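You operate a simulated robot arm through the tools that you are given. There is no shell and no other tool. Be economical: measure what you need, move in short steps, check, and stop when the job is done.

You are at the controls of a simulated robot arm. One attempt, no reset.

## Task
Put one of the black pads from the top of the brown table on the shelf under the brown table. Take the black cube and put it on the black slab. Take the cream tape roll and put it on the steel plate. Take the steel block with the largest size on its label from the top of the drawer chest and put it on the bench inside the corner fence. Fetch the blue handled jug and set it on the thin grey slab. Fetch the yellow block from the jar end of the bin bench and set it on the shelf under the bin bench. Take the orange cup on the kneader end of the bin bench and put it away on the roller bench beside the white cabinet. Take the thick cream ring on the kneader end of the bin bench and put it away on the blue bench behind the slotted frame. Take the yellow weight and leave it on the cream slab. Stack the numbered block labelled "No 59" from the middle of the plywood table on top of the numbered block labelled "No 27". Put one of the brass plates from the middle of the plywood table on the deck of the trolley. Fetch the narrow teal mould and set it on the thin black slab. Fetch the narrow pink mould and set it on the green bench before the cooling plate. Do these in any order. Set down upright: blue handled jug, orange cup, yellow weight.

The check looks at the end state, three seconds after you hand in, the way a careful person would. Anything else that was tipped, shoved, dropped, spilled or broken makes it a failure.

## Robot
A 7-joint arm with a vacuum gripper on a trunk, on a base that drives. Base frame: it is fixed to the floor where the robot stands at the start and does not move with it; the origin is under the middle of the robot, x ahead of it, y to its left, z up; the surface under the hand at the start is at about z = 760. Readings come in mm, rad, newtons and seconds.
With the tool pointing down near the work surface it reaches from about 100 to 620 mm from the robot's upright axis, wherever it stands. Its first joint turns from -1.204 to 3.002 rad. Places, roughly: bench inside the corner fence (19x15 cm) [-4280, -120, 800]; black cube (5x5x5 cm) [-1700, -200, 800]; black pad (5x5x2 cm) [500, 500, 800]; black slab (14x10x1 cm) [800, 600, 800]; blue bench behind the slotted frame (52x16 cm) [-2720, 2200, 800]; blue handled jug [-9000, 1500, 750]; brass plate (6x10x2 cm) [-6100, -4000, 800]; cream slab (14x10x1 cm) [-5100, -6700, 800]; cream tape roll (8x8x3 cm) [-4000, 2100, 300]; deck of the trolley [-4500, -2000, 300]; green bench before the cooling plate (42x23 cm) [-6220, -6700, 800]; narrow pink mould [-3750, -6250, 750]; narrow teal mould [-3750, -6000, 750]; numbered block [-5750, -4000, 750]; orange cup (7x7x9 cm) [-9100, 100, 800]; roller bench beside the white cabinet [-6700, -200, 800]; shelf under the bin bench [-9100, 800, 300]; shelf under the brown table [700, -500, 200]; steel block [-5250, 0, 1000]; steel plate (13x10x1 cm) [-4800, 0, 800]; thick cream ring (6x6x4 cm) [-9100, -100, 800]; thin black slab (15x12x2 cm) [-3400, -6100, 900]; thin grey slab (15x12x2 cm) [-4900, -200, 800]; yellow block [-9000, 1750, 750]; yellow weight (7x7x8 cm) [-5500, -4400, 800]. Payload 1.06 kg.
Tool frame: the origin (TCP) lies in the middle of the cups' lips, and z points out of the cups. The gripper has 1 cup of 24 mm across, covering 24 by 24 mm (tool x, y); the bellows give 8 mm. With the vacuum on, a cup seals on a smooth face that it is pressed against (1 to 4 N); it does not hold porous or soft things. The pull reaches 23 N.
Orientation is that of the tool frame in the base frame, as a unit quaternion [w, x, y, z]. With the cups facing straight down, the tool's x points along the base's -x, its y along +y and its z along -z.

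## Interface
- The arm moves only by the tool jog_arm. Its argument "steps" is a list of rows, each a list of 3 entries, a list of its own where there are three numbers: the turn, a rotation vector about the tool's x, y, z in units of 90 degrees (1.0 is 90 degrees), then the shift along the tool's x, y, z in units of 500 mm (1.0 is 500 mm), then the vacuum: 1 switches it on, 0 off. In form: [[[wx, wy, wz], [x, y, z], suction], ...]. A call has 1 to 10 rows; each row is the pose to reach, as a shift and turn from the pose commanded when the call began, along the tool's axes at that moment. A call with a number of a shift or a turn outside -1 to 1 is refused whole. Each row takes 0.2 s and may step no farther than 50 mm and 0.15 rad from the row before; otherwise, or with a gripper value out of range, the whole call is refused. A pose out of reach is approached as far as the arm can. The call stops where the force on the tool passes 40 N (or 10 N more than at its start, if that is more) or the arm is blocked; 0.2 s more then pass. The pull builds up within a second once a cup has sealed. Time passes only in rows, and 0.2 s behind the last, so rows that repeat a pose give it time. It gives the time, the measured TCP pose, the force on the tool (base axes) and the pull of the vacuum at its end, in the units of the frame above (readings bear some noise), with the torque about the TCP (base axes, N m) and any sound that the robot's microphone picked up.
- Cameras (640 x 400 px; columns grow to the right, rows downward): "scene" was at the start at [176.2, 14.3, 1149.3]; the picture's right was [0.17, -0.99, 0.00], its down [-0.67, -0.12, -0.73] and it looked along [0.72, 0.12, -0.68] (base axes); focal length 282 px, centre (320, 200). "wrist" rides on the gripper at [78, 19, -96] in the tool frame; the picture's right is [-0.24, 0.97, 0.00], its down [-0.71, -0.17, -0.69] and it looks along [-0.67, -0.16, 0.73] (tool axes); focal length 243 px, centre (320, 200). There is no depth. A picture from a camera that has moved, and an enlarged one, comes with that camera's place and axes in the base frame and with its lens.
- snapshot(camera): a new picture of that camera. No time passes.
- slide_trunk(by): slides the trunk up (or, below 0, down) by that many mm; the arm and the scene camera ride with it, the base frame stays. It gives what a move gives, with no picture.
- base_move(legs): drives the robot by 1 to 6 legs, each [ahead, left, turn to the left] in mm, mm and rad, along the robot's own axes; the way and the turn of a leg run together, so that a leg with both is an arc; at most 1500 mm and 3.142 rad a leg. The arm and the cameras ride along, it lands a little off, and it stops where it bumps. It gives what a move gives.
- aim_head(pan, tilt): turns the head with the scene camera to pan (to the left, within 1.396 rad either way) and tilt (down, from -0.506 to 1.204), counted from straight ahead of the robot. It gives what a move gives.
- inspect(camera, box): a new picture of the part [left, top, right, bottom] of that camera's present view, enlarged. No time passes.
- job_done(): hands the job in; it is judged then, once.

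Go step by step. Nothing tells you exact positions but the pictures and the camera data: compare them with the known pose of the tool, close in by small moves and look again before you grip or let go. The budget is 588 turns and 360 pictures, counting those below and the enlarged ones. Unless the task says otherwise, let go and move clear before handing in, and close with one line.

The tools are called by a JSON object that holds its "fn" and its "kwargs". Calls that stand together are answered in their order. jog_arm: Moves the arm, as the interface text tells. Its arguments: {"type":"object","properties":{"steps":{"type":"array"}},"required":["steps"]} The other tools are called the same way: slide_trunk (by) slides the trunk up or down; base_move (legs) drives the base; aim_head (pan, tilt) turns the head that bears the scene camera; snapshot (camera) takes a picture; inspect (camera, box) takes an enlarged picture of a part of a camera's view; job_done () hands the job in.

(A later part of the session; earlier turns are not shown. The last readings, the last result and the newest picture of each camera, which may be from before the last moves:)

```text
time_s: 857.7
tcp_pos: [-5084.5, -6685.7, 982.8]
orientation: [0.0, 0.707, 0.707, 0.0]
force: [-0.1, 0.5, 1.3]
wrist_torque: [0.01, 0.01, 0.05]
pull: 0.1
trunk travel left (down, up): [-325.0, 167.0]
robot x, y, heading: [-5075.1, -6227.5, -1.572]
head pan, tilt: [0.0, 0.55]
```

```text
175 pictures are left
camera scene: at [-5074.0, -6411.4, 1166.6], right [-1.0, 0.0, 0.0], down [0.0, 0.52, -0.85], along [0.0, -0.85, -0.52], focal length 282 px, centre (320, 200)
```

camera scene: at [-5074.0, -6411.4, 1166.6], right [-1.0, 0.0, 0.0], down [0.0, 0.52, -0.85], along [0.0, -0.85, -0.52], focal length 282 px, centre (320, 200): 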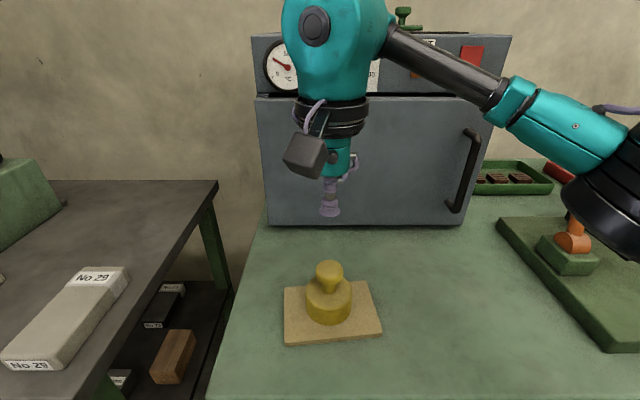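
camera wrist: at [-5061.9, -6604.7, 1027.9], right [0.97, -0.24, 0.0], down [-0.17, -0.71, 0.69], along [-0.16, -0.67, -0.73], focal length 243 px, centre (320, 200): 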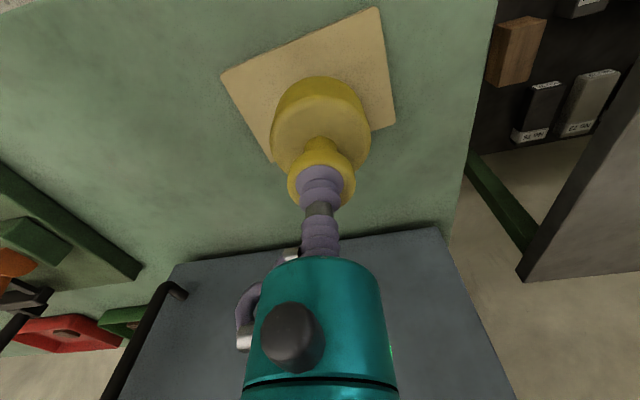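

Weight is upright on the slab. Now to the moulds in the east.

{"fn": "jog_arm", "kwargs": {"steps": [[[0, 0, 0], [0.08, 0, -0.02], 0], [[0, 0, 0], [0.17, 0, -0.02], 0], [[0, 0, 0], [0.2, 0, -0.02], 0]]}}

{"fn": "base_move", "kwargs": {"legs": [[-500, 0, 0], [0, 0, 1.57]]}}

{"fn": "aim_head", "kwargs": {"pan": -0.2, "tilt": 0.3}}

{"fn": "snapshot", "kwargs": {"camera": "scene"}}

```text
time_s: 858.5
tcp_pos: [-5084.7, -6585.8, 990.7]
orientation: [0.0, 0.708, 0.706, -0.001]
force: [0.4, -0.2, -0.9]
wrist_torque: [0.0, 0.02, -0.02]
pull: 0.1
trunk travel left (down, up): [-325.0, 167.0]
robot x, y, heading: [-5071.2, -6227.6, -1.574]
head pan, tilt: [0.0, 0.55]
```

```text
time_s: 865.2
tcp_pos: [-4709.9, -5737.9, 990.8]
orientation: [0.0, -0.004, 1.0, 0.0]
force: [0.4, -0.2, 0.0]
wrist_torque: [0.0, 0.0, 0.02]
pull: 0.0
trunk travel left (down, up): [-325.0, 167.0]
robot x, y, heading: [-5071.9, -5725.1, 0.006]
head pan, tilt: [0.0, 0.55]
```

```text
time_s: 866.0
tcp_pos: [-4711.7, -5737.0, 990.1]
orientation: [0.002, -0.004, 1.0, -0.001]
force: [-0.2, 0.1, -1.1]
wrist_torque: [-0.03, -0.03, 0.01]
pull: 0.1
trunk travel left (down, up): [-325.0, 167.0]
robot x, y, heading: [-5069.8, -5729.5, 0.011]
head pan, tilt: [-0.201, 0.3]
```

```text
174 pictures are left
camera scene: at [-4885.2, -5744.6, 1189.5], right [-0.19, -0.98, 0.0], down [-0.29, 0.06, -0.96], along [0.94, -0.18, -0.3], focal length 282 px, centre (320, 200)
```

scene: 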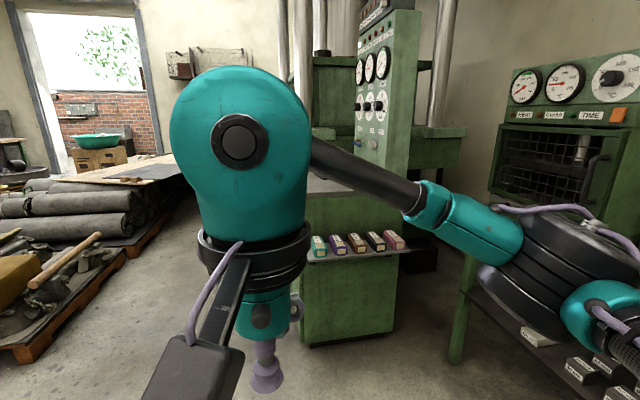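

{"fn": "inspect", "kwargs": {"camera": "scene", "box": [290, 150, 430, 270]}}

```text
3.33 times, centred on (360, 210) of scene
camera zoom: at [-4885.2, -5744.6, 1189.5], right [-0.19, -0.98, 0.0], down [-0.29, 0.06, -0.96], along [0.94, -0.18, -0.3], focal length 941 px, centre (187, 167)
```

zoom: 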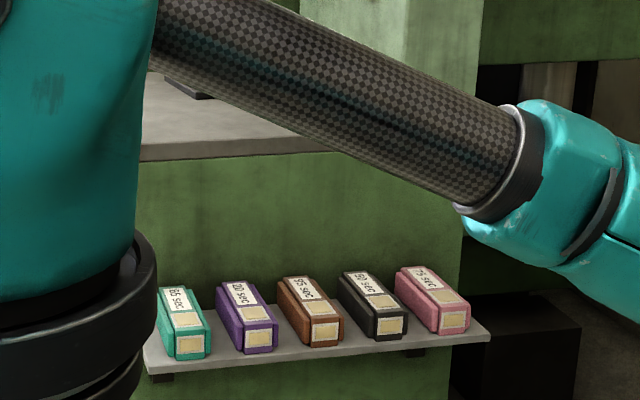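

Five narrow moulds sit on the press shelf (teal at left, pink at right). Driving closer.

{"fn": "base_move", "kwargs": {"legs": [[0, -230, -0.01], [330, 0, 0]]}}

{"fn": "aim_head", "kwargs": {"pan": 0.0, "tilt": 0.45}}

{"fn": "snapshot", "kwargs": {"camera": "scene"}}

{"fn": "snapshot", "kwargs": {"camera": "wrist"}}

```text
time_s: 870.4
tcp_pos: [-4384.6, -5972.9, 992.0]
orientation: [0.001, 0.001, 1.0, 0.0]
force: [0.1, 0.6, 0.2]
wrist_torque: [0.01, -0.01, 0.01]
pull: 0.1
trunk travel left (down, up): [-325.0, 167.0]
robot x, y, heading: [-4744.0, -5959.3, -0.002]
head pan, tilt: [-0.201, 0.3]
```

```text
time_s: 871.2
tcp_pos: [-4384.7, -5973.7, 991.5]
orientation: [0.0, 0.001, 1.0, 0.0]
force: [0.1, 0.2, -0.1]
wrist_torque: [-0.02, 0.01, 0.01]
pull: 0.1
trunk travel left (down, up): [-325.0, 167.0]
robot x, y, heading: [-4740.6, -5959.7, -0.006]
head pan, tilt: [0.0, 0.45]
```

```text
172 pictures are left
camera scene: at [-4557.8, -5961.0, 1175.7], right [-0.01, -1.0, 0.0], down [-0.43, 0.0, -0.9], along [0.9, -0.01, -0.43], focal length 282 px, centre (320, 200)
```

scene: 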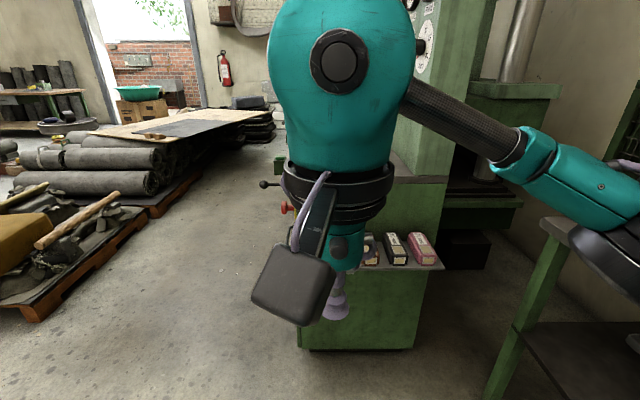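

```text
171 pictures are left
camera wrist: at [-4462.9, -5955.6, 1086.9], right [0.24, 0.97, 0.0], down [0.71, -0.17, 0.69], along [0.67, -0.16, -0.73], focal length 243 px, centre (320, 200)
```

wrist: 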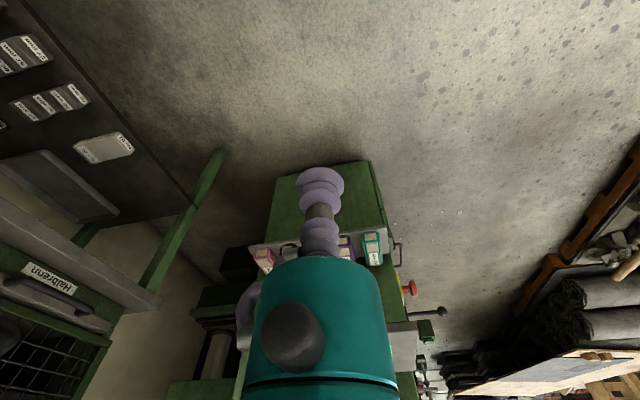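

Triangulation puts the moulds near x≈-3750, z≈610. Moving closer.

{"fn": "base_move", "kwargs": {"legs": [[330, 0, 0]]}}

{"fn": "snapshot", "kwargs": {"camera": "wrist"}}

{"fn": "snapshot", "kwargs": {"camera": "scene"}}

```text
time_s: 873.4
tcp_pos: [-4053.2, -5975.9, 991.4]
orientation: [0.001, 0.003, 1.0, 0.0]
force: [-0.7, 0.3, -0.5]
wrist_torque: [0.03, 0.0, -0.03]
pull: 0.1
trunk travel left (down, up): [-325.0, 167.0]
robot x, y, heading: [-4412.7, -5964.9, -0.004]
head pan, tilt: [0.0, 0.45]
```

```text
170 pictures are left
camera wrist: at [-4130.5, -5958.2, 1086.8], right [0.24, 0.97, 0.0], down [0.71, -0.17, 0.69], along [0.67, -0.16, -0.73], focal length 243 px, centre (320, 200)
```

wrist: 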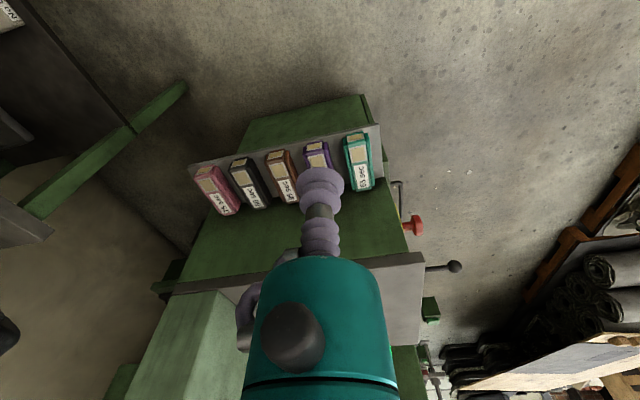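

```text
169 pictures are left
camera scene: at [-4225.4, -5963.4, 1175.6], right [-0.01, -1.0, 0.0], down [-0.44, 0.0, -0.9], along [0.9, -0.01, -0.44], focal length 282 px, centre (320, 200)
```

scene: 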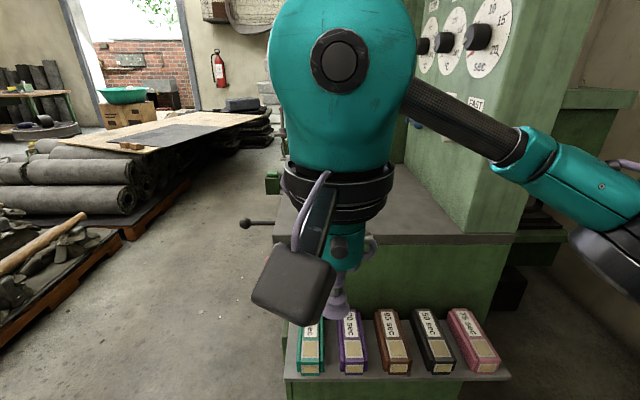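

Moulds' tops are at z≈600; teal centre ≈(-3785, -5950). Lowering the trunk and approaching.

{"fn": "slide_trunk", "kwargs": {"by": -200}}

{"fn": "base_move", "kwargs": {"legs": [[100, 0, 0]]}}

{"fn": "jog_arm", "kwargs": {"steps": [[[0, 0, 0], [-0.08, 0.02, 0.03], 0], [[0, 0, 0], [-0.16, 0.04, 0.06], 0], [[0, 0, 0], [-0.24, 0.05, 0.1], 0], [[0, 0, 0], [-0.3, 0.05, 0.16], 0], [[0, 0, 0], [-0.3, 0.05, 0.22], 0]]}}

{"fn": "snapshot", "kwargs": {"camera": "wrist"}}

{"fn": "snapshot", "kwargs": {"camera": "scene"}}

```text
time_s: 875.5
tcp_pos: [-4053.1, -5977.0, 792.1]
orientation: [0.001, 0.003, 1.0, 0.0]
force: [0.5, -0.2, 0.5]
wrist_torque: [0.0, 0.0, -0.01]
pull: 0.1
trunk travel left (down, up): [-125.0, 367.0]
robot x, y, heading: [-4410.7, -5960.1, -0.004]
head pan, tilt: [0.0, 0.45]
```

```text
time_s: 876.7
tcp_pos: [-3951.5, -5976.4, 790.5]
orientation: [0.001, 0.002, 1.0, 0.0]
force: [0.0, -0.2, -0.2]
wrist_torque: [0.01, -0.04, -0.02]
pull: 0.0
trunk travel left (down, up): [-125.0, 367.0]
robot x, y, heading: [-4309.8, -5962.7, -0.01]
head pan, tilt: [0.0, 0.45]
```

```text
time_s: 877.9
tcp_pos: [-3805.1, -5952.0, 683.6]
orientation: [0.004, 0.0, 1.0, -0.001]
force: [-0.5, -0.2, 0.0]
wrist_torque: [-0.02, 0.0, 0.0]
pull: 0.1
trunk travel left (down, up): [-125.0, 367.0]
robot x, y, heading: [-4314.6, -5963.9, -0.004]
head pan, tilt: [0.0, 0.45]
```

```text
168 pictures are left
camera wrist: at [-3883.6, -5933.7, 779.7], right [0.23, 0.97, 0.0], down [0.7, -0.17, 0.69], along [0.67, -0.16, -0.72], focal length 243 px, centre (320, 200)
```

wrist: 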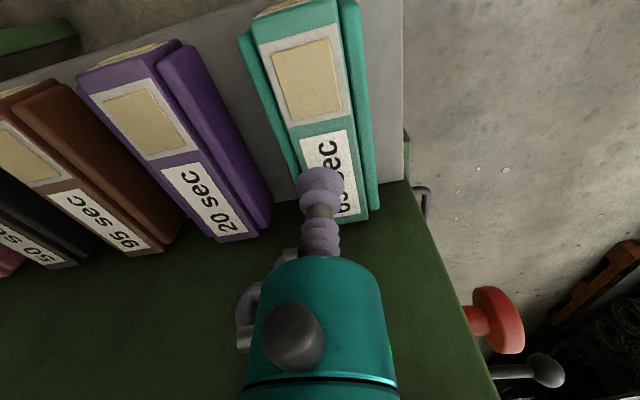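

```text
167 pictures are left
camera scene: at [-4072.2, -5964.0, 967.5], right [-0.01, -1.0, 0.0], down [-0.43, 0.0, -0.9], along [0.9, -0.01, -0.43], focal length 282 px, centre (320, 200)
```

scene: 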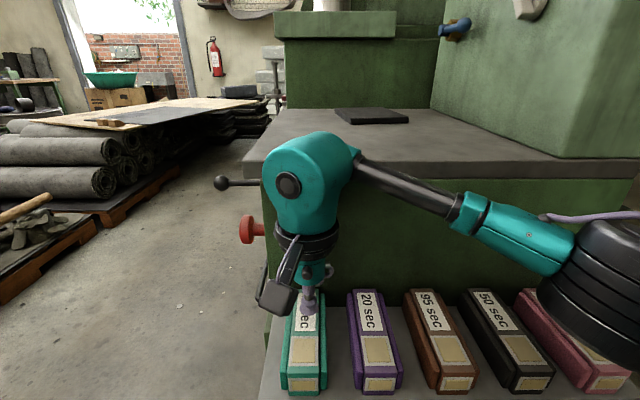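

TCP is right above the teal mould's middle. Descending gently.

{"fn": "jog_arm", "kwargs": {"steps": [[[0, 0, 0], [0, -0.003, 0.06], 1], [[0, 0, 0], [0, -0.003, 0.11], 1]]}}

{"fn": "snapshot", "kwargs": {"camera": "wrist"}}

```text
time_s: 878.4
tcp_pos: [-3803.8, -5954.0, 653.5]
orientation: [0.004, 0.0, 1.0, 0.005]
force: [1.2, -4.4, 25.5]
wrist_torque: [-0.02, 0.05, -0.07]
pull: 22.5
trunk travel left (down, up): [-125.0, 367.0]
robot x, y, heading: [-4312.9, -5966.3, -0.009]
head pan, tilt: [0.0, 0.45]
stopped in row 2: the force on the tool passed its limit at 68 N (the readings are from after the stop); the commanded pose is now the measured one
```

```text
166 pictures are left
camera wrist: at [-3884.5, -5936.4, 748.4], right [0.23, 0.97, 0.01], down [0.7, -0.18, 0.69], along [0.67, -0.15, -0.73], focal length 243 px, centre (320, 200)
```

wrist: 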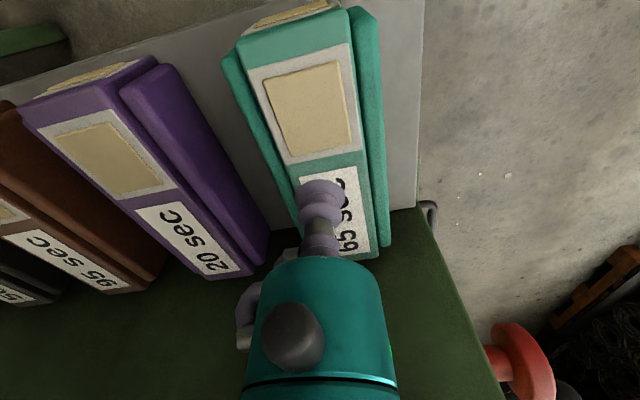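

Sealed. Lifting the teal mould and backing off to look at the black slab on the platform.

{"fn": "jog_arm", "kwargs": {"steps": [[[0, 0, 0], [0, 0, -0.03], 1], [[0, 0, 0], [0, 0, -0.1], 1], [[0, 0, 0], [0, 0, -0.18], 1], [[0, 0, 0], [0.06, 0, -0.24], 1], [[0, 0, 0], [0.14, 0, -0.28], 1], [[0, 0, 0], [0.22, 0, -0.3], 1], [[0, 0, 0], [0.3, 0, -0.3], 1]]}}

{"fn": "slide_trunk", "kwargs": {"by": 300}}

{"fn": "snapshot", "kwargs": {"camera": "scene"}}

```text
time_s: 880.0
tcp_pos: [-3953.6, -5954.2, 797.6]
orientation: [0.0, 0.001, 1.0, 0.004]
force: [0.1, -0.1, -6.2]
wrist_torque: [-0.08, -0.04, 0.0]
pull: 23.1
trunk travel left (down, up): [-125.0, 367.0]
robot x, y, heading: [-4312.2, -5960.5, -0.004]
head pan, tilt: [0.0, 0.45]
```

```text
time_s: 883.0
tcp_pos: [-3952.8, -5953.7, 1097.7]
orientation: [0.001, 0.001, 1.0, 0.004]
force: [0.1, 0.1, -5.5]
wrist_torque: [-0.07, -0.02, -0.02]
pull: 23.1
trunk travel left (down, up): [-425.0, 67.0]
robot x, y, heading: [-4311.6, -5959.8, -0.006]
head pan, tilt: [0.0, 0.45]
```

```text
165 pictures are left
camera scene: at [-4160.5, -5963.7, 1283.8], right [-0.01, -1.0, 0.0], down [-0.44, 0.0, -0.9], along [0.9, -0.01, -0.44], focal length 282 px, centre (320, 200)
```

scene: 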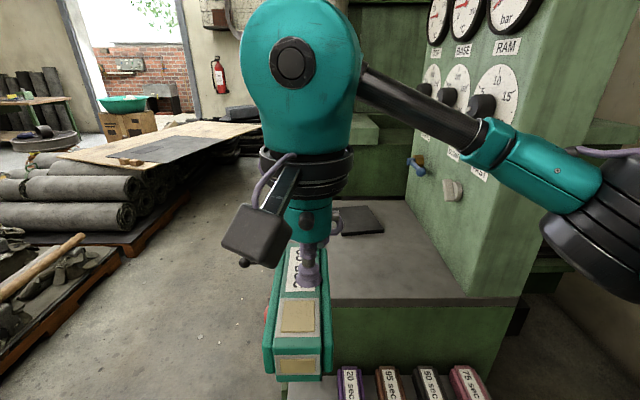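

The black slab centre is ≈(-3434, -6084, 869), with the control panel on the right at y≈-6272. I'll move forward and reach diagonally so the elbow clears the panel.

{"fn": "base_move", "kwargs": {"legs": [[305, 15, 0]]}}

{"fn": "jog_arm", "kwargs": {"steps": [[[0, 0, 0], [-0.07, -0.05, 0], 1], [[0, 0, 0], [-0.14, -0.1, 0.02], 1], [[0, 0, 0], [-0.21, -0.15, 0.05], 1], [[0, 0, 0], [-0.27, -0.2, 0.08], 1]]}}

{"fn": "snapshot", "kwargs": {"camera": "scene"}}

{"fn": "snapshot", "kwargs": {"camera": "wrist"}}

```text
time_s: 884.9
tcp_pos: [-3693.3, -5941.4, 1098.3]
orientation: [0.0, 0.006, 1.0, 0.003]
force: [0.1, -0.3, -6.4]
wrist_torque: [-0.06, -0.03, 0.02]
pull: 22.8
trunk travel left (down, up): [-425.0, 67.0]
robot x, y, heading: [-4040.0, -5951.8, -0.014]
head pan, tilt: [0.0, 0.45]
stopped in leg 1: the robot was blocked; the commanded pose is now the measured one
```

```text
time_s: 886.1
tcp_pos: [-3557.2, -5989.5, 1056.5]
orientation: [-0.003, -0.026, 1.0, -0.012]
force: [0.2, 0.2, -7.4]
wrist_torque: [0.02, -0.03, 0.02]
pull: 22.5
trunk travel left (down, up): [-425.0, 67.0]
robot x, y, heading: [-4040.0, -5944.6, 0.006]
head pan, tilt: [0.0, 0.45]
stopped in row 4: the arm was blocked; the commanded pose is now the measured one
```

```text
164 pictures are left
camera scene: at [-3895.8, -5915.2, 1284.8], right [0.0, -1.0, 0.02], down [-0.43, -0.02, -0.9], along [0.9, -0.01, -0.43], focal length 282 px, centre (320, 200)
```

scene: 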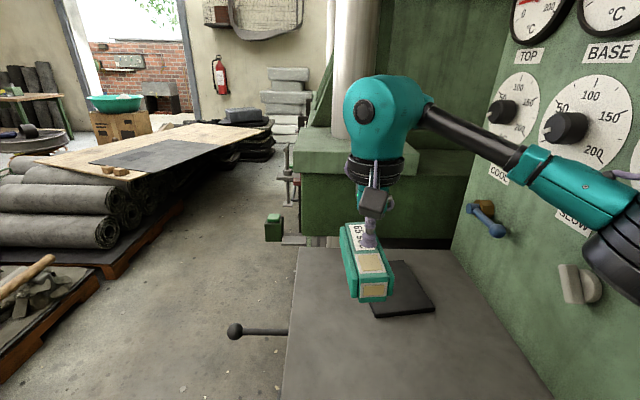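

```text
163 pictures are left
camera wrist: at [-3635.5, -5972.4, 1152.2], right [0.18, 0.98, -0.03], down [0.72, -0.12, 0.68], along [0.67, -0.14, -0.73], focal length 243 px, centre (320, 200)
```

wrist: 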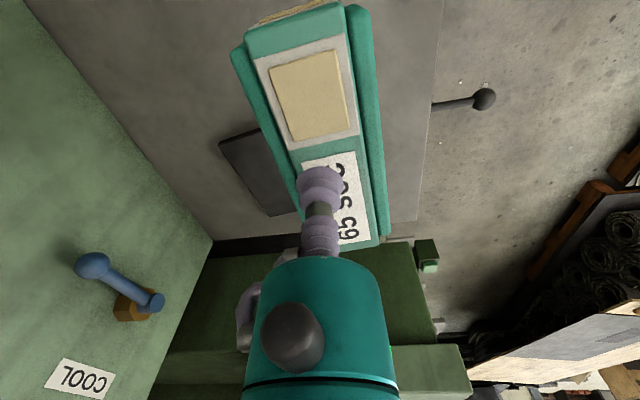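

The elbow hit the panel, so I'll approach the platform from its north side instead (elbow then points to free space). Backing away first.

{"fn": "base_move", "kwargs": {"legs": [[-260, 0, 0]]}}

{"fn": "jog_arm", "kwargs": {"steps": [[[-0.015, -0.004, 0.033], [0.05, 0.03, -0.02], 1], [[-0.015, -0.004, 0.033], [0.13, 0.06, -0.04], 1], [[-0.015, -0.004, 0.033], [0.21, 0.08, -0.04], 1]]}}

{"fn": "snapshot", "kwargs": {"camera": "scene"}}

```text
time_s: 887.0
tcp_pos: [-3581.2, -5981.7, 1046.1]
orientation: [-0.01, -0.047, 0.999, -0.009]
force: [-0.1, 0.2, -7.1]
wrist_torque: [-0.03, -0.02, 0.01]
pull: 22.8
trunk travel left (down, up): [-425.0, 67.0]
robot x, y, heading: [-4066.9, -5939.4, 0.011]
head pan, tilt: [0.0, 0.45]
stopped in leg 1: the robot was blocked; the commanded pose is now the measured one
```

```text
time_s: 888.0
tcp_pos: [-3700.4, -5944.1, 1075.5]
orientation: [-0.001, -0.024, 1.0, 0.002]
force: [0.6, 0.0, -5.9]
wrist_torque: [-0.07, -0.03, -0.03]
pull: 22.6
trunk travel left (down, up): [-425.0, 67.0]
robot x, y, heading: [-4071.2, -5946.1, 0.016]
head pan, tilt: [0.0, 0.45]
stopped in row 3: the arm was blocked; the commanded pose is now the measured one
```

```text
162 pictures are left
camera scene: at [-3926.6, -5921.4, 1286.1], right [0.01, -1.0, 0.02], down [-0.43, -0.02, -0.9], along [0.9, 0.0, -0.43], focal length 282 px, centre (320, 200)
```

scene: 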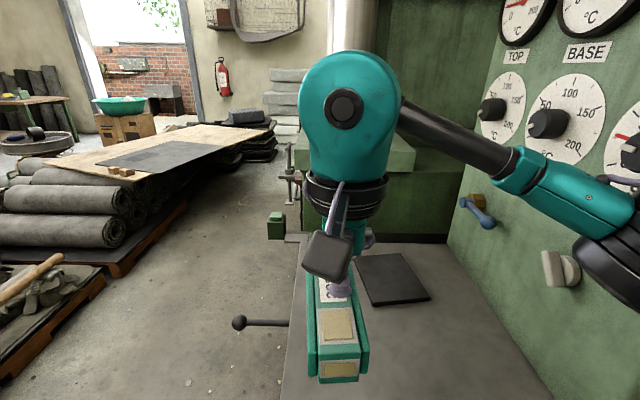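

{"fn": "aim_head", "kwargs": {"pan": -0.9, "tilt": 0.4}}

{"fn": "snapshot", "kwargs": {"camera": "scene"}}

```text
time_s: 889.2
tcp_pos: [-3700.5, -5942.6, 1075.7]
orientation: [-0.001, -0.024, 1.0, 0.002]
force: [-0.5, 0.4, -6.0]
wrist_torque: [-0.05, -0.06, -0.03]
pull: 22.9
trunk travel left (down, up): [-425.0, 67.0]
robot x, y, heading: [-4067.0, -5943.1, 0.005]
head pan, tilt: [-0.901, 0.4]
```

```text
161 pictures are left
camera scene: at [-3959.5, -5993.6, 1290.9], right [-0.78, -0.63, 0.0], down [-0.24, 0.29, -0.93], along [0.58, -0.72, -0.37], focal length 282 px, centre (320, 200)
```

scene: 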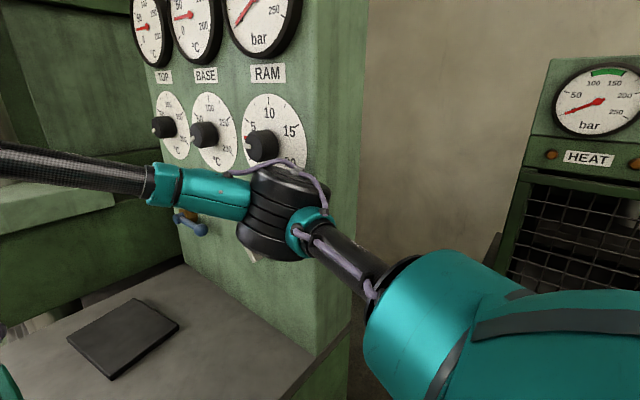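

The elbow is pressed against the panel near a knob; moving sideways (left) to free it.

{"fn": "base_move", "kwargs": {"legs": [[0, 120, 0]]}}

{"fn": "snapshot", "kwargs": {"camera": "scene"}}

```text
time_s: 890.9
tcp_pos: [-3690.0, -5845.6, 1071.6]
orientation: [-0.006, -0.02, 1.0, 0.01]
force: [1.1, 0.4, -6.5]
wrist_torque: [-0.06, -0.06, 0.01]
pull: 22.7
trunk travel left (down, up): [-425.0, 67.0]
robot x, y, heading: [-4073.5, -5828.1, 0.004]
head pan, tilt: [-0.901, 0.4]
```

```text
160 pictures are left
camera scene: at [-3949.3, -5897.1, 1288.5], right [-0.78, -0.63, 0.0], down [-0.24, 0.3, -0.92], along [0.58, -0.72, -0.39], focal length 282 px, centre (320, 200)
```

scene: 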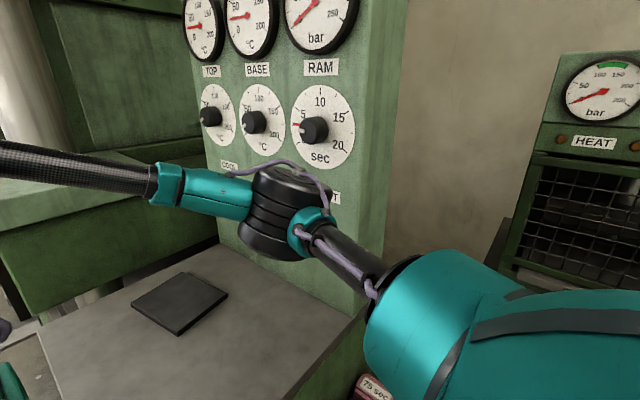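

{"fn": "base_move", "kwargs": {"legs": [[-150, 0, 0]]}}

{"fn": "snapshot", "kwargs": {"camera": "scene"}}

```text
time_s: 892.3
tcp_pos: [-3841.8, -5847.4, 1071.6]
orientation: [-0.006, -0.02, 1.0, 0.011]
force: [0.1, 1.7, -5.7]
wrist_torque: [-0.05, -0.06, 0.06]
pull: 23.4
trunk travel left (down, up): [-425.0, 67.0]
robot x, y, heading: [-4220.5, -5828.0, 0.01]
head pan, tilt: [-0.901, 0.4]
```

```text
159 pictures are left
camera scene: at [-4100.4, -5898.4, 1288.6], right [-0.78, -0.63, 0.0], down [-0.24, 0.3, -0.92], along [0.58, -0.72, -0.39], focal length 282 px, centre (320, 200)
```

scene: 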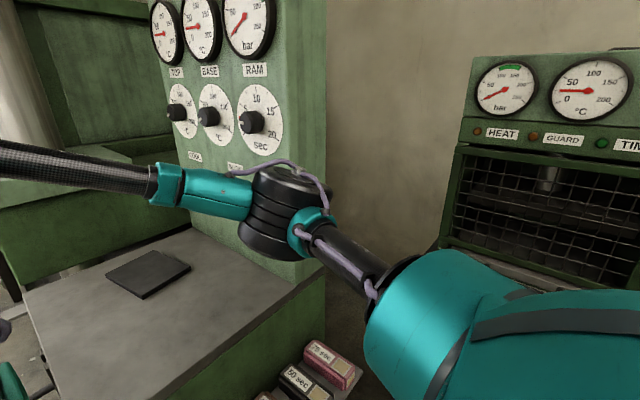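

{"fn": "jog_arm", "kwargs": {"steps": [[[0.014, -0.0076, 0.0255], [0, 0, 0], 1]]}}

{"fn": "base_move", "kwargs": {"legs": [[0, 400, 0], [0, 0, -1.58], [0, 720, 0]]}}

{"fn": "aim_head", "kwargs": {"pan": 0.0, "tilt": 0.5}}

{"fn": "snapshot", "kwargs": {"camera": "scene"}}

{"fn": "snapshot", "kwargs": {"camera": "wrist"}}

```text
time_s: 892.7
tcp_pos: [-3839.2, -5847.0, 1071.4]
orientation: [0.0, 0.001, 1.0, -0.001]
force: [-1.1, 0.0, -5.9]
wrist_torque: [-0.07, -0.07, 0.03]
pull: 22.8
trunk travel left (down, up): [-425.0, 67.0]
robot x, y, heading: [-4215.7, -5824.6, 0.009]
head pan, tilt: [-0.901, 0.4]
```

```text
time_s: 907.0
tcp_pos: [-3522.2, -5796.4, 1071.5]
orientation: [0.0, 0.707, 0.707, 0.001]
force: [0.1, 1.1, -5.5]
wrist_torque: [-0.04, 0.07, 0.0]
pull: 23.1
trunk travel left (down, up): [-425.0, 67.0]
robot x, y, heading: [-3498.3, -5420.7, -1.569]
head pan, tilt: [-0.901, 0.4]
```

```text
time_s: 908.2
tcp_pos: [-3522.3, -5796.8, 1069.9]
orientation: [0.0, 0.708, 0.707, 0.0]
force: [0.1, 0.0, -6.2]
wrist_torque: [-0.03, 0.02, -0.01]
pull: 23.2
trunk travel left (down, up): [-425.0, 67.0]
robot x, y, heading: [-3499.5, -5421.9, -1.571]
head pan, tilt: [0.0, 0.499]
```

```text
158 pictures are left
camera scene: at [-3501.0, -5571.8, 1279.4], right [-1.0, 0.0, 0.0], down [0.0, 0.48, -0.88], along [0.0, -0.88, -0.48], focal length 282 px, centre (320, 200)
```

scene: 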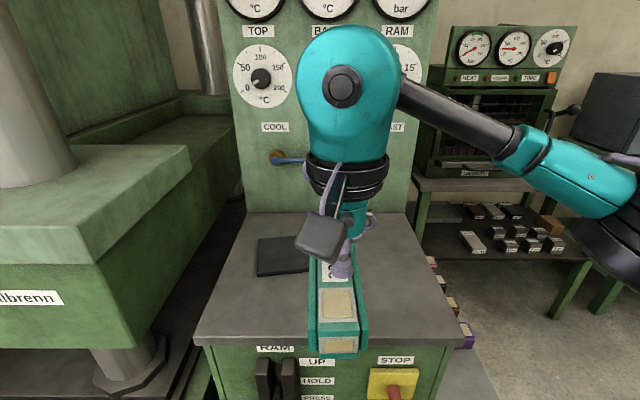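

```text
157 pictures are left
camera wrist: at [-3502.2, -5719.0, 1167.2], right [0.97, -0.24, 0.0], down [-0.17, -0.71, 0.69], along [-0.16, -0.67, -0.73], focal length 243 px, centre (320, 200)
```

wrist: 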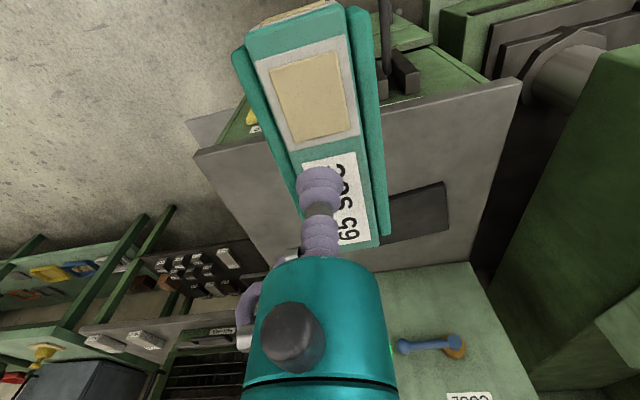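

Good access from the north. The mould (≈123×62) should be turned 90° to fit the 150×120 slab; trying a yaw rotation here.

{"fn": "jog_arm", "kwargs": {"steps": [[[0, 0, 0.09], [0, 0, 0], 1], [[0, 0, 0.18], [0, 0, 0], 1], [[0, 0, 0.27], [0, 0, 0], 1], [[0, 0, 0.36], [0, 0, 0], 1], [[0, 0, 0.45], [0, 0, 0], 1], [[0, 0, 0.54], [0, 0, 0], 1], [[0, 0, 0.63], [0, 0, 0], 1], [[0, 0, 0.72], [0, 0, 0], 1], [[0, 0, 0.81], [0, 0, 0], 1], [[0, 0, 0.9], [0, 0, 0], 1]]}}

```text
time_s: 910.4
tcp_pos: [-3521.2, -5796.4, 1071.4]
orientation: [0.0, 0.997, 0.076, 0.0]
force: [0.6, 0.0, -6.1]
wrist_torque: [0.03, 0.08, -0.01]
pull: 22.9
trunk travel left (down, up): [-425.0, 67.0]
robot x, y, heading: [-3498.0, -5416.4, -1.561]
head pan, tilt: [0.0, 0.499]
```

{"fn": "jog_arm", "kwargs": {"steps": [[[0, 0, 0.09], [0, 0, 0], 1]]}}

{"fn": "base_move", "kwargs": {"legs": [[105, 40, 0]]}}

{"fn": "jog_arm", "kwargs": {"steps": [[[0, 0, 0], [0.03, 0.09, 0], 1], [[0, 0, 0], [0.06, 0.18, 0], 1], [[0, 0, 0], [0.08, 0.25, 0.03], 1], [[0, 0, 0], [0.08, 0.316, 0.06], 1], [[0, 0, 0], [0.08, 0.316, 0.14], 1]]}}

{"fn": "snapshot", "kwargs": {"camera": "scene"}}

{"fn": "snapshot", "kwargs": {"camera": "wrist"}}

```text
time_s: 910.8
tcp_pos: [-3520.6, -5796.5, 1070.6]
orientation: [0.0, 1.0, 0.006, 0.0]
force: [-0.1, 0.1, -6.2]
wrist_torque: [0.04, 0.01, 0.0]
pull: 23.3
trunk travel left (down, up): [-425.0, 67.0]
robot x, y, heading: [-3501.8, -5419.9, -1.565]
head pan, tilt: [0.0, 0.499]
```

```text
time_s: 912.0
tcp_pos: [-3480.3, -5902.5, 1071.2]
orientation: [-0.001, 1.0, 0.006, -0.001]
force: [-0.6, -0.2, -5.9]
wrist_torque: [0.04, 0.02, 0.01]
pull: 22.7
trunk travel left (down, up): [-425.0, 67.0]
robot x, y, heading: [-3460.6, -5522.2, -1.568]
head pan, tilt: [0.0, 0.499]
```

```text
time_s: 913.2
tcp_pos: [-3440.6, -6058.7, 1001.2]
orientation: [-0.001, 1.0, 0.007, 0.0]
force: [-0.1, 0.8, -5.8]
wrist_torque: [0.08, 0.07, 0.01]
pull: 22.1
trunk travel left (down, up): [-425.0, 67.0]
robot x, y, heading: [-3460.4, -5525.4, -1.566]
head pan, tilt: [0.0, 0.499]
```

```text
156 pictures are left
camera scene: at [-3461.3, -5676.2, 1279.3], right [-1.0, -0.01, 0.0], down [0.0, 0.48, -0.88], along [0.0, -0.88, -0.48], focal length 282 px, centre (320, 200)
```

scene: 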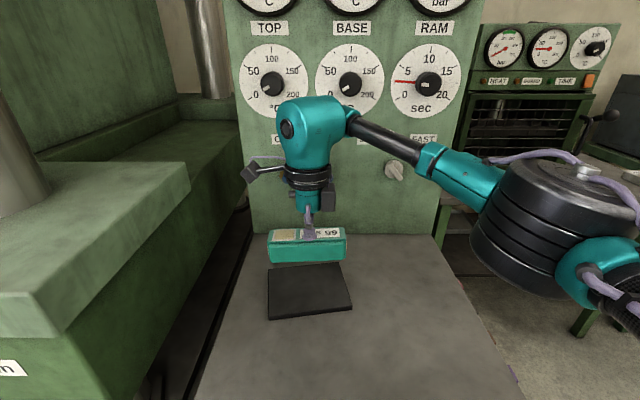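

```text
155 pictures are left
camera wrist: at [-3361.4, -6077.0, 1096.9], right [-0.22, -0.98, 0.0], down [-0.71, 0.16, 0.69], along [-0.67, 0.15, -0.73], focal length 243 px, centre (320, 200)
```

wrist: 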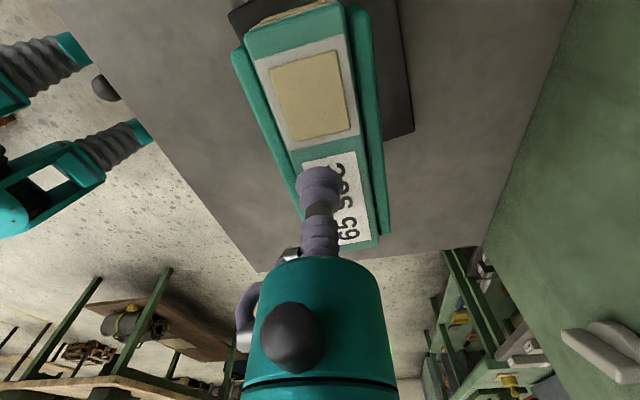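

{"fn": "jog_arm", "kwargs": {"steps": [[[0, 0, 0], [0, 0.012, 0.06], 1], [[0, 0, 0], [0, 0.012, 0.11], 1]]}}

{"fn": "inspect", "kwargs": {"camera": "scene", "box": [230, 210, 390, 330]}}

```text
time_s: 913.8
tcp_pos: [-3438.2, -6063.3, 946.5]
orientation: [0.0, 1.0, 0.006, -0.001]
force: [0.0, 0.0, -6.6]
wrist_torque: [0.07, 0.03, 0.02]
pull: 23.1
trunk travel left (down, up): [-425.0, 67.0]
robot x, y, heading: [-3463.0, -5526.5, -1.563]
head pan, tilt: [0.0, 0.499]
```

```text
3.33 times, centred on (310, 270) of scene
camera zoom: at [-3461.1, -5676.0, 1279.4], right [-1.0, -0.01, 0.0], down [0.0, 0.48, -0.88], along [0.0, -0.88, -0.48], focal length 941 px, centre (353, -33)
```

zoom: 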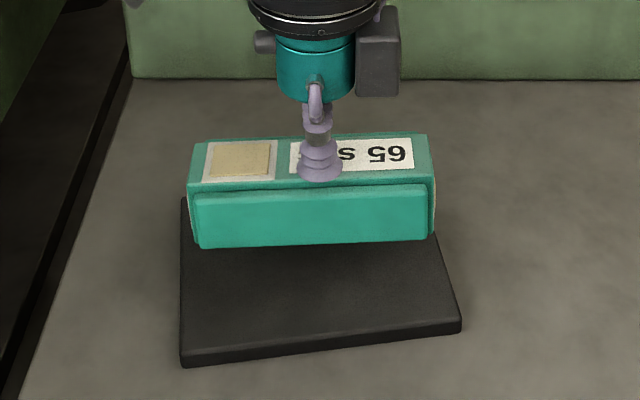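

{"fn": "jog_arm", "kwargs": {"steps": [[[0, 0, 0], [0, 0.016, 0.03], 1], [[0, 0, 0], [0, 0.016, 0.05], 1]]}}

{"fn": "jog_arm", "kwargs": {"steps": [[[0, 0, 0], [0, 0, 0.008], 1], [[0, 0, 0], [0, 0, 0.014], 1]]}}

```text
time_s: 914.4
tcp_pos: [-3439.9, -6071.7, 920.9]
orientation: [0.001, 1.0, 0.007, 0.0]
force: [-0.5, -0.8, -6.6]
wrist_torque: [0.07, 0.01, 0.01]
pull: 23.0
trunk travel left (down, up): [-425.0, 67.0]
robot x, y, heading: [-3460.6, -5521.5, -1.57]
head pan, tilt: [0.0, 0.499]
```

```text
time_s: 915.0
tcp_pos: [-3440.1, -6071.7, 916.6]
orientation: [0.001, 1.0, 0.007, 0.0]
force: [-6.3, 5.1, 6.7]
wrist_torque: [-0.16, -0.16, 0.02]
pull: 22.2
trunk travel left (down, up): [-425.0, 67.0]
robot x, y, heading: [-3465.6, -5525.0, -1.569]
head pan, tilt: [0.0, 0.499]
```

{"fn": "inspect", "kwargs": {"camera": "scene", "box": [230, 210, 390, 330]}}

```text
3.33 times, centred on (310, 270) of scene
camera zoom: at [-3462.0, -5674.2, 1279.8], right [-1.0, -0.01, 0.0], down [0.0, 0.48, -0.88], along [0.0, -0.88, -0.48], focal length 941 px, centre (353, -33)
```

zoom: 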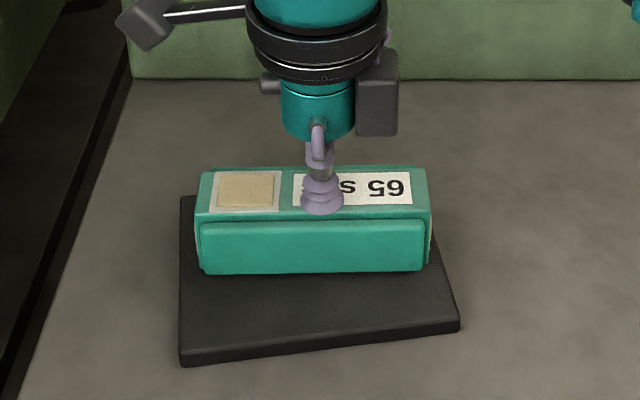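

The mould sits too far back on the slab; lifting slightly and shifting 26 mm toward the robot.

{"fn": "jog_arm", "kwargs": {"steps": [[[0, 0, 0], [0, 0, -0.02], 1], [[0, 0, 0], [0, -0.026, -0.03], 1], [[0, 0, 0], [0, -0.052, -0.03], 1], [[0, 0, 0], [0, -0.052, -0.012], 1]]}}

{"fn": "inspect", "kwargs": {"camera": "scene", "box": [230, 210, 390, 330]}}

```text
time_s: 916.0
tcp_pos: [-3438.9, -6045.4, 920.2]
orientation: [0.0, 1.0, 0.007, -0.001]
force: [0.1, 1.1, -6.3]
wrist_torque: [0.06, 0.02, 0.02]
pull: 23.3
trunk travel left (down, up): [-425.0, 67.0]
robot x, y, heading: [-3457.4, -5527.1, -1.568]
head pan, tilt: [0.0, 0.499]
```

```text
3.33 times, centred on (310, 270) of scene
camera zoom: at [-3461.0, -5676.1, 1279.3], right [-1.0, -0.01, 0.0], down [0.0, 0.48, -0.88], along [0.0, -0.88, -0.48], focal length 941 px, centre (353, -33)
```

zoom: 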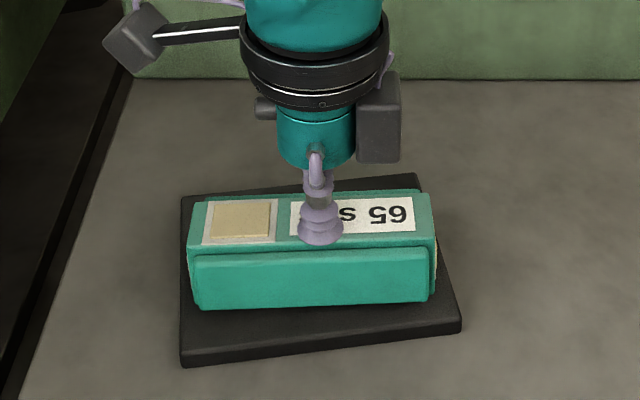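

{"fn": "jog_arm", "kwargs": {"steps": [[[0, 0, 0], [0, 0, 0.005], 1], [[0, 0, 0], [0, 0, 0.009], 1]]}}

```text
time_s: 916.6
tcp_pos: [-3440.8, -6045.2, 915.8]
orientation: [0.0, 1.0, 0.007, 0.0]
force: [-3.9, 2.5, 1.4]
wrist_torque: [-0.04, -0.16, 0.04]
pull: 22.9
trunk travel left (down, up): [-425.0, 67.0]
robot x, y, heading: [-3459.6, -5521.7, -1.56]
head pan, tilt: [0.0, 0.499]
```

{"fn": "jog_arm", "kwargs": {"steps": [[[0, 0, 0], [0, 0, 0.002], 1], [[0, 0, 0], [0, 0, 0.002], 0], [[0, 0, 0], [0, 0, 0.002], 0], [[0, 0, 0], [0, 0, 0.002], 0], [[0, 0, 0], [0, 0, -0.02], 0], [[0, 0, 0], [0, 0, -0.1], 0], [[0, 0, 0], [0, 0, -0.19], 0]]}}

{"fn": "snapshot", "kwargs": {"camera": "scene"}}

{"fn": "snapshot", "kwargs": {"camera": "wrist"}}

```text
time_s: 918.2
tcp_pos: [-3439.6, -6046.5, 1011.2]
orientation: [0.0, 1.0, 0.007, -0.001]
force: [0.5, 0.9, 0.3]
wrist_torque: [-0.01, -0.02, 0.01]
pull: 0.0
trunk travel left (down, up): [-425.0, 67.0]
robot x, y, heading: [-3458.3, -5525.3, -1.564]
head pan, tilt: [0.0, 0.499]
```

```text
151 pictures are left
camera scene: at [-3460.9, -5675.2, 1279.5], right [-1.0, -0.01, 0.0], down [0.0, 0.48, -0.88], along [0.0, -0.88, -0.48], focal length 282 px, centre (320, 200)
```

scene: 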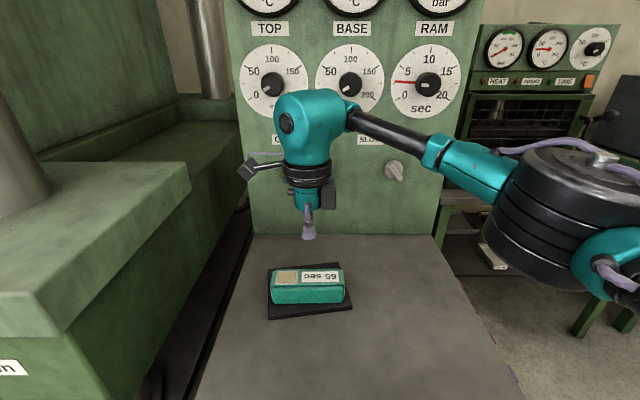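

```text
150 pictures are left
camera wrist: at [-3360.9, -6064.7, 1107.2], right [-0.22, -0.98, 0.0], down [-0.71, 0.16, 0.69], along [-0.67, 0.15, -0.73], focal length 243 px, centre (320, 200)
```

wrist: 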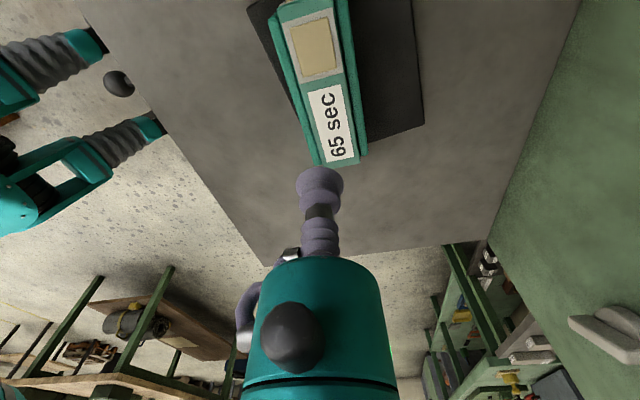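

Teal mould sits centred on the slab. Retracting, undoing the yaw, and going for the pink mould.

{"fn": "jog_arm", "kwargs": {"steps": [[[0, 0, 0], [0, -0.06, -0.06], 0], [[0, 0, 0], [0, -0.14, -0.1], 0], [[0, 0, 0], [0, -0.22, -0.12], 0], [[0, 0, 0], [0, -0.3, -0.12], 0], [[0, 0, -0.09], [0, -0.3, -0.12], 0], [[0, 0, -0.18], [0, -0.3, -0.12], 0], [[0, 0, -0.27], [0, -0.3, -0.12], 0], [[0, 0, -0.36], [0, -0.3, -0.12], 0], [[0, 0, -0.45], [0, -0.3, -0.12], 0], [[0, 0, -0.54], [0, -0.3, -0.12], 0]]}}

{"fn": "jog_arm", "kwargs": {"steps": [[[0, 0, -0.09], [0, 0, 0], 0], [[0, 0, -0.18], [0, 0, 0], 0], [[0, 0, -0.27], [0, 0, 0], 0], [[0, 0, -0.36], [0, 0, 0], 0], [[0, 0, -0.45], [0, 0, 0], 0]]}}

{"fn": "base_move", "kwargs": {"legs": [[-150, 0, 0], [0, 0, 1.57], [-880, 0, 0], [0, -720, 0]]}}

{"fn": "snapshot", "kwargs": {"camera": "wrist"}}

{"fn": "snapshot", "kwargs": {"camera": "scene"}}

```text
time_s: 920.4
tcp_pos: [-3440.5, -5895.4, 1071.3]
orientation: [0.0, 0.908, 0.419, 0.0]
force: [1.3, 0.2, -0.1]
wrist_torque: [0.0, -0.01, 0.0]
pull: 0.1
trunk travel left (down, up): [-425.0, 67.0]
robot x, y, heading: [-3457.3, -5523.4, -1.566]
head pan, tilt: [0.0, 0.499]
```

```text
time_s: 921.6
tcp_pos: [-3441.3, -5895.5, 1072.4]
orientation: [-0.001, 0.707, 0.707, 0.0]
force: [0.8, 0.3, 0.5]
wrist_torque: [0.01, 0.01, -0.01]
pull: 0.1
trunk travel left (down, up): [-425.0, 67.0]
robot x, y, heading: [-3463.5, -5522.7, -1.562]
head pan, tilt: [0.0, 0.499]
```

```text
time_s: 937.5
tcp_pos: [-3957.0, -6096.9, 1071.6]
orientation: [0.0, -0.006, 1.0, -0.001]
force: [-0.3, 0.6, 0.1]
wrist_torque: [0.02, -0.03, -0.03]
pull: 0.1
trunk travel left (down, up): [-425.0, 67.0]
robot x, y, heading: [-4331.1, -6120.4, 0.018]
head pan, tilt: [0.0, 0.499]
```

```text
149 pictures are left
camera wrist: at [-4034.8, -6078.4, 1166.8], right [0.23, 0.97, 0.0], down [0.71, -0.16, 0.69], along [0.67, -0.16, -0.73], focal length 243 px, centre (320, 200)
```

wrist: 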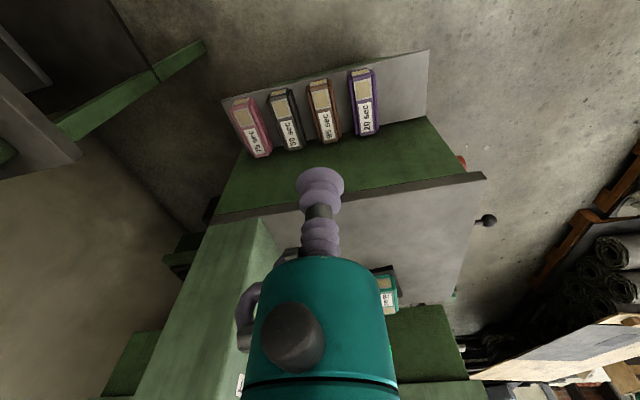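

```text
148 pictures are left
camera scene: at [-4177.9, -6116.3, 1279.4], right [0.02, -1.0, 0.0], down [-0.48, -0.01, -0.88], along [0.88, 0.01, -0.48], focal length 282 px, centre (320, 200)
```

scene: 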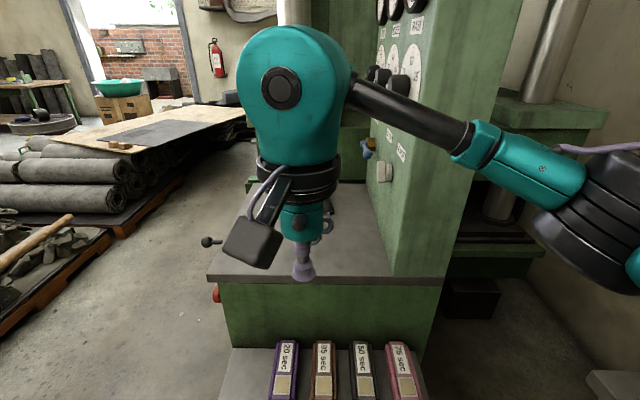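

{"fn": "slide_trunk", "kwargs": {"by": -300}}

{"fn": "jog_arm", "kwargs": {"steps": [[[0, 0, 0], [-0.05, -0.08, 0], 0], [[0, 0, 0], [-0.1, -0.15, 0.02], 0], [[0, 0, 0], [-0.15, -0.22, 0.05], 0], [[0, 0, 0], [-0.2, -0.29, 0.07], 0], [[0, 0, 0], [-0.24, -0.35, 0.1], 0], [[0, 0, 0], [-0.255, -0.376, 0.13], 0]]}}

{"fn": "snapshot", "kwargs": {"camera": "wrist"}}

{"fn": "snapshot", "kwargs": {"camera": "scene"}}

```text
time_s: 940.5
tcp_pos: [-3956.8, -6096.5, 771.4]
orientation: [0.0, -0.005, 1.0, 0.0]
force: [-0.2, -0.6, 0.3]
wrist_torque: [0.01, 0.0, 0.03]
pull: 0.0
trunk travel left (down, up): [-125.0, 367.0]
robot x, y, heading: [-4332.8, -6123.3, 0.015]
head pan, tilt: [0.0, 0.499]
```

```text
time_s: 941.9
tcp_pos: [-3826.3, -6283.7, 706.9]
orientation: [0.0, -0.006, 1.0, -0.001]
force: [0.2, 0.7, -0.7]
wrist_torque: [0.01, 0.02, 0.03]
pull: 0.1
trunk travel left (down, up): [-125.0, 367.0]
robot x, y, heading: [-4324.8, -6121.9, 0.02]
head pan, tilt: [0.0, 0.499]
```

```text
147 pictures are left
camera wrist: at [-3904.8, -6266.3, 802.5], right [0.23, 0.97, 0.0], down [0.71, -0.16, 0.68], along [0.67, -0.15, -0.73], focal length 243 px, centre (320, 200)
```

wrist: 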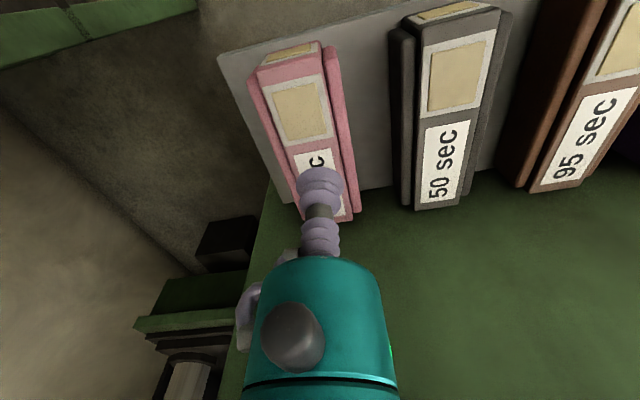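

```text
146 pictures are left
camera scene: at [-4086.3, -6114.7, 961.9], right [0.02, -1.0, 0.0], down [-0.48, -0.01, -0.88], along [0.88, 0.01, -0.48], focal length 282 px, centre (320, 200)
```

scene: 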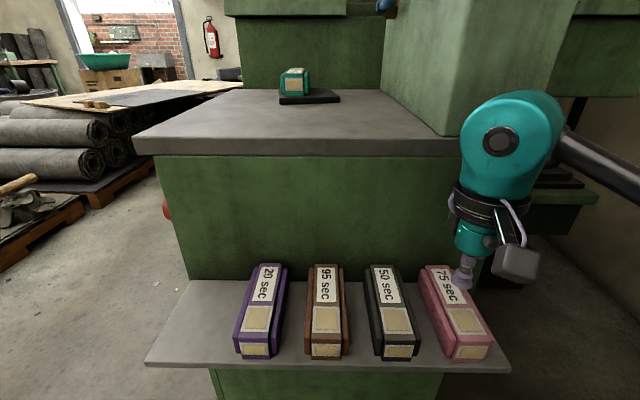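

{"fn": "jog_arm", "kwargs": {"steps": [[[0, 0, 0], [-0.014, -0.012, 0.04], 1], [[0, 0, 0], [-0.014, -0.012, 0.084], 1]]}}

{"fn": "jog_arm", "kwargs": {"steps": [[[0, 0, 0], [0, 0, 0.008], 1], [[0, 0, 0], [0, 0, 0.016], 1], [[0, 0, 0], [0, 0, 0.016], 1]]}}

```text
time_s: 942.5
tcp_pos: [-3818.8, -6289.1, 662.8]
orientation: [-0.001, -0.005, 1.0, -0.002]
force: [0.0, -0.5, -0.3]
wrist_torque: [0.01, 0.0, 0.02]
pull: 22.6
trunk travel left (down, up): [-125.0, 367.0]
robot x, y, heading: [-4327.8, -6118.7, 0.015]
head pan, tilt: [0.0, 0.499]
```

```text
time_s: 943.3
tcp_pos: [-3819.5, -6289.2, 657.1]
orientation: [0.002, -0.005, 1.0, 0.001]
force: [7.4, -5.0, 19.0]
wrist_torque: [0.0, 0.09, 0.13]
pull: 22.6
trunk travel left (down, up): [-125.0, 367.0]
robot x, y, heading: [-4333.3, -6121.6, 0.015]
head pan, tilt: [0.0, 0.499]
```

Sealed. Lifting straight up then retracting.

{"fn": "jog_arm", "kwargs": {"steps": [[[0, 0, 0], [0, 0, -0.03], 1], [[0, 0, 0], [0, 0, -0.1], 1], [[0, 0, 0], [0, 0, -0.18], 1], [[0, 0, 0], [0, 0, -0.24], 1]]}}

{"fn": "base_move", "kwargs": {"legs": [[-350, 0, 0]]}}

{"fn": "jog_arm", "kwargs": {"steps": [[[0, 0, 0], [0.07, 0.06, 0], 1], [[0, 0, 0], [0.14, 0.12, 0], 1], [[0, 0, 0], [0.21, 0.18, -0.02], 1], [[0, 0, 0], [0.27, 0.24, -0.04], 1], [[0, 0, 0], [0.27, 0.3, -0.06], 1]]}}

{"fn": "slide_trunk", "kwargs": {"by": 200}}

{"fn": "snapshot", "kwargs": {"camera": "wrist"}}

```text
time_s: 944.3
tcp_pos: [-3820.5, -6289.1, 776.1]
orientation: [0.0, -0.006, 1.0, 0.0]
force: [0.1, -0.6, -6.4]
wrist_torque: [-0.01, 0.05, 0.01]
pull: 23.2
trunk travel left (down, up): [-125.0, 367.0]
robot x, y, heading: [-4328.7, -6117.8, 0.021]
head pan, tilt: [0.0, 0.499]
```

```text
time_s: 946.6
tcp_pos: [-4169.1, -6295.0, 776.6]
orientation: [0.0, -0.005, 1.0, 0.0]
force: [0.6, -0.1, -5.7]
wrist_torque: [0.02, 0.05, -0.03]
pull: 22.5
trunk travel left (down, up): [-125.0, 367.0]
robot x, y, heading: [-4679.3, -6122.7, 0.018]
head pan, tilt: [0.0, 0.499]
```

```text
time_s: 947.8
tcp_pos: [-4306.0, -6146.5, 806.6]
orientation: [0.0, -0.005, 1.0, -0.001]
force: [0.3, -0.5, -5.5]
wrist_torque: [0.04, 0.06, -0.01]
pull: 23.5
trunk travel left (down, up): [-125.0, 367.0]
robot x, y, heading: [-4675.1, -6127.5, 0.017]
head pan, tilt: [0.0, 0.499]
```

```text
time_s: 949.9
tcp_pos: [-4305.2, -6145.0, 1005.7]
orientation: [0.0, -0.005, 1.0, -0.001]
force: [-0.2, 0.1, -6.6]
wrist_torque: [0.01, 0.09, 0.0]
pull: 22.9
trunk travel left (down, up): [-325.0, 167.0]
robot x, y, heading: [-4677.6, -6127.2, 0.019]
head pan, tilt: [0.0, 0.499]
```

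```text
145 pictures are left
camera wrist: at [-4383.6, -6128.8, 1101.9], right [0.22, 0.97, 0.0], down [0.71, -0.16, 0.68], along [0.67, -0.15, -0.73], focal length 243 px, centre (320, 200)
```

wrist: 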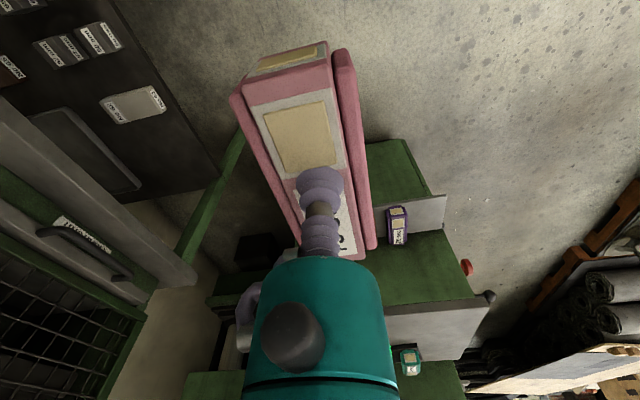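

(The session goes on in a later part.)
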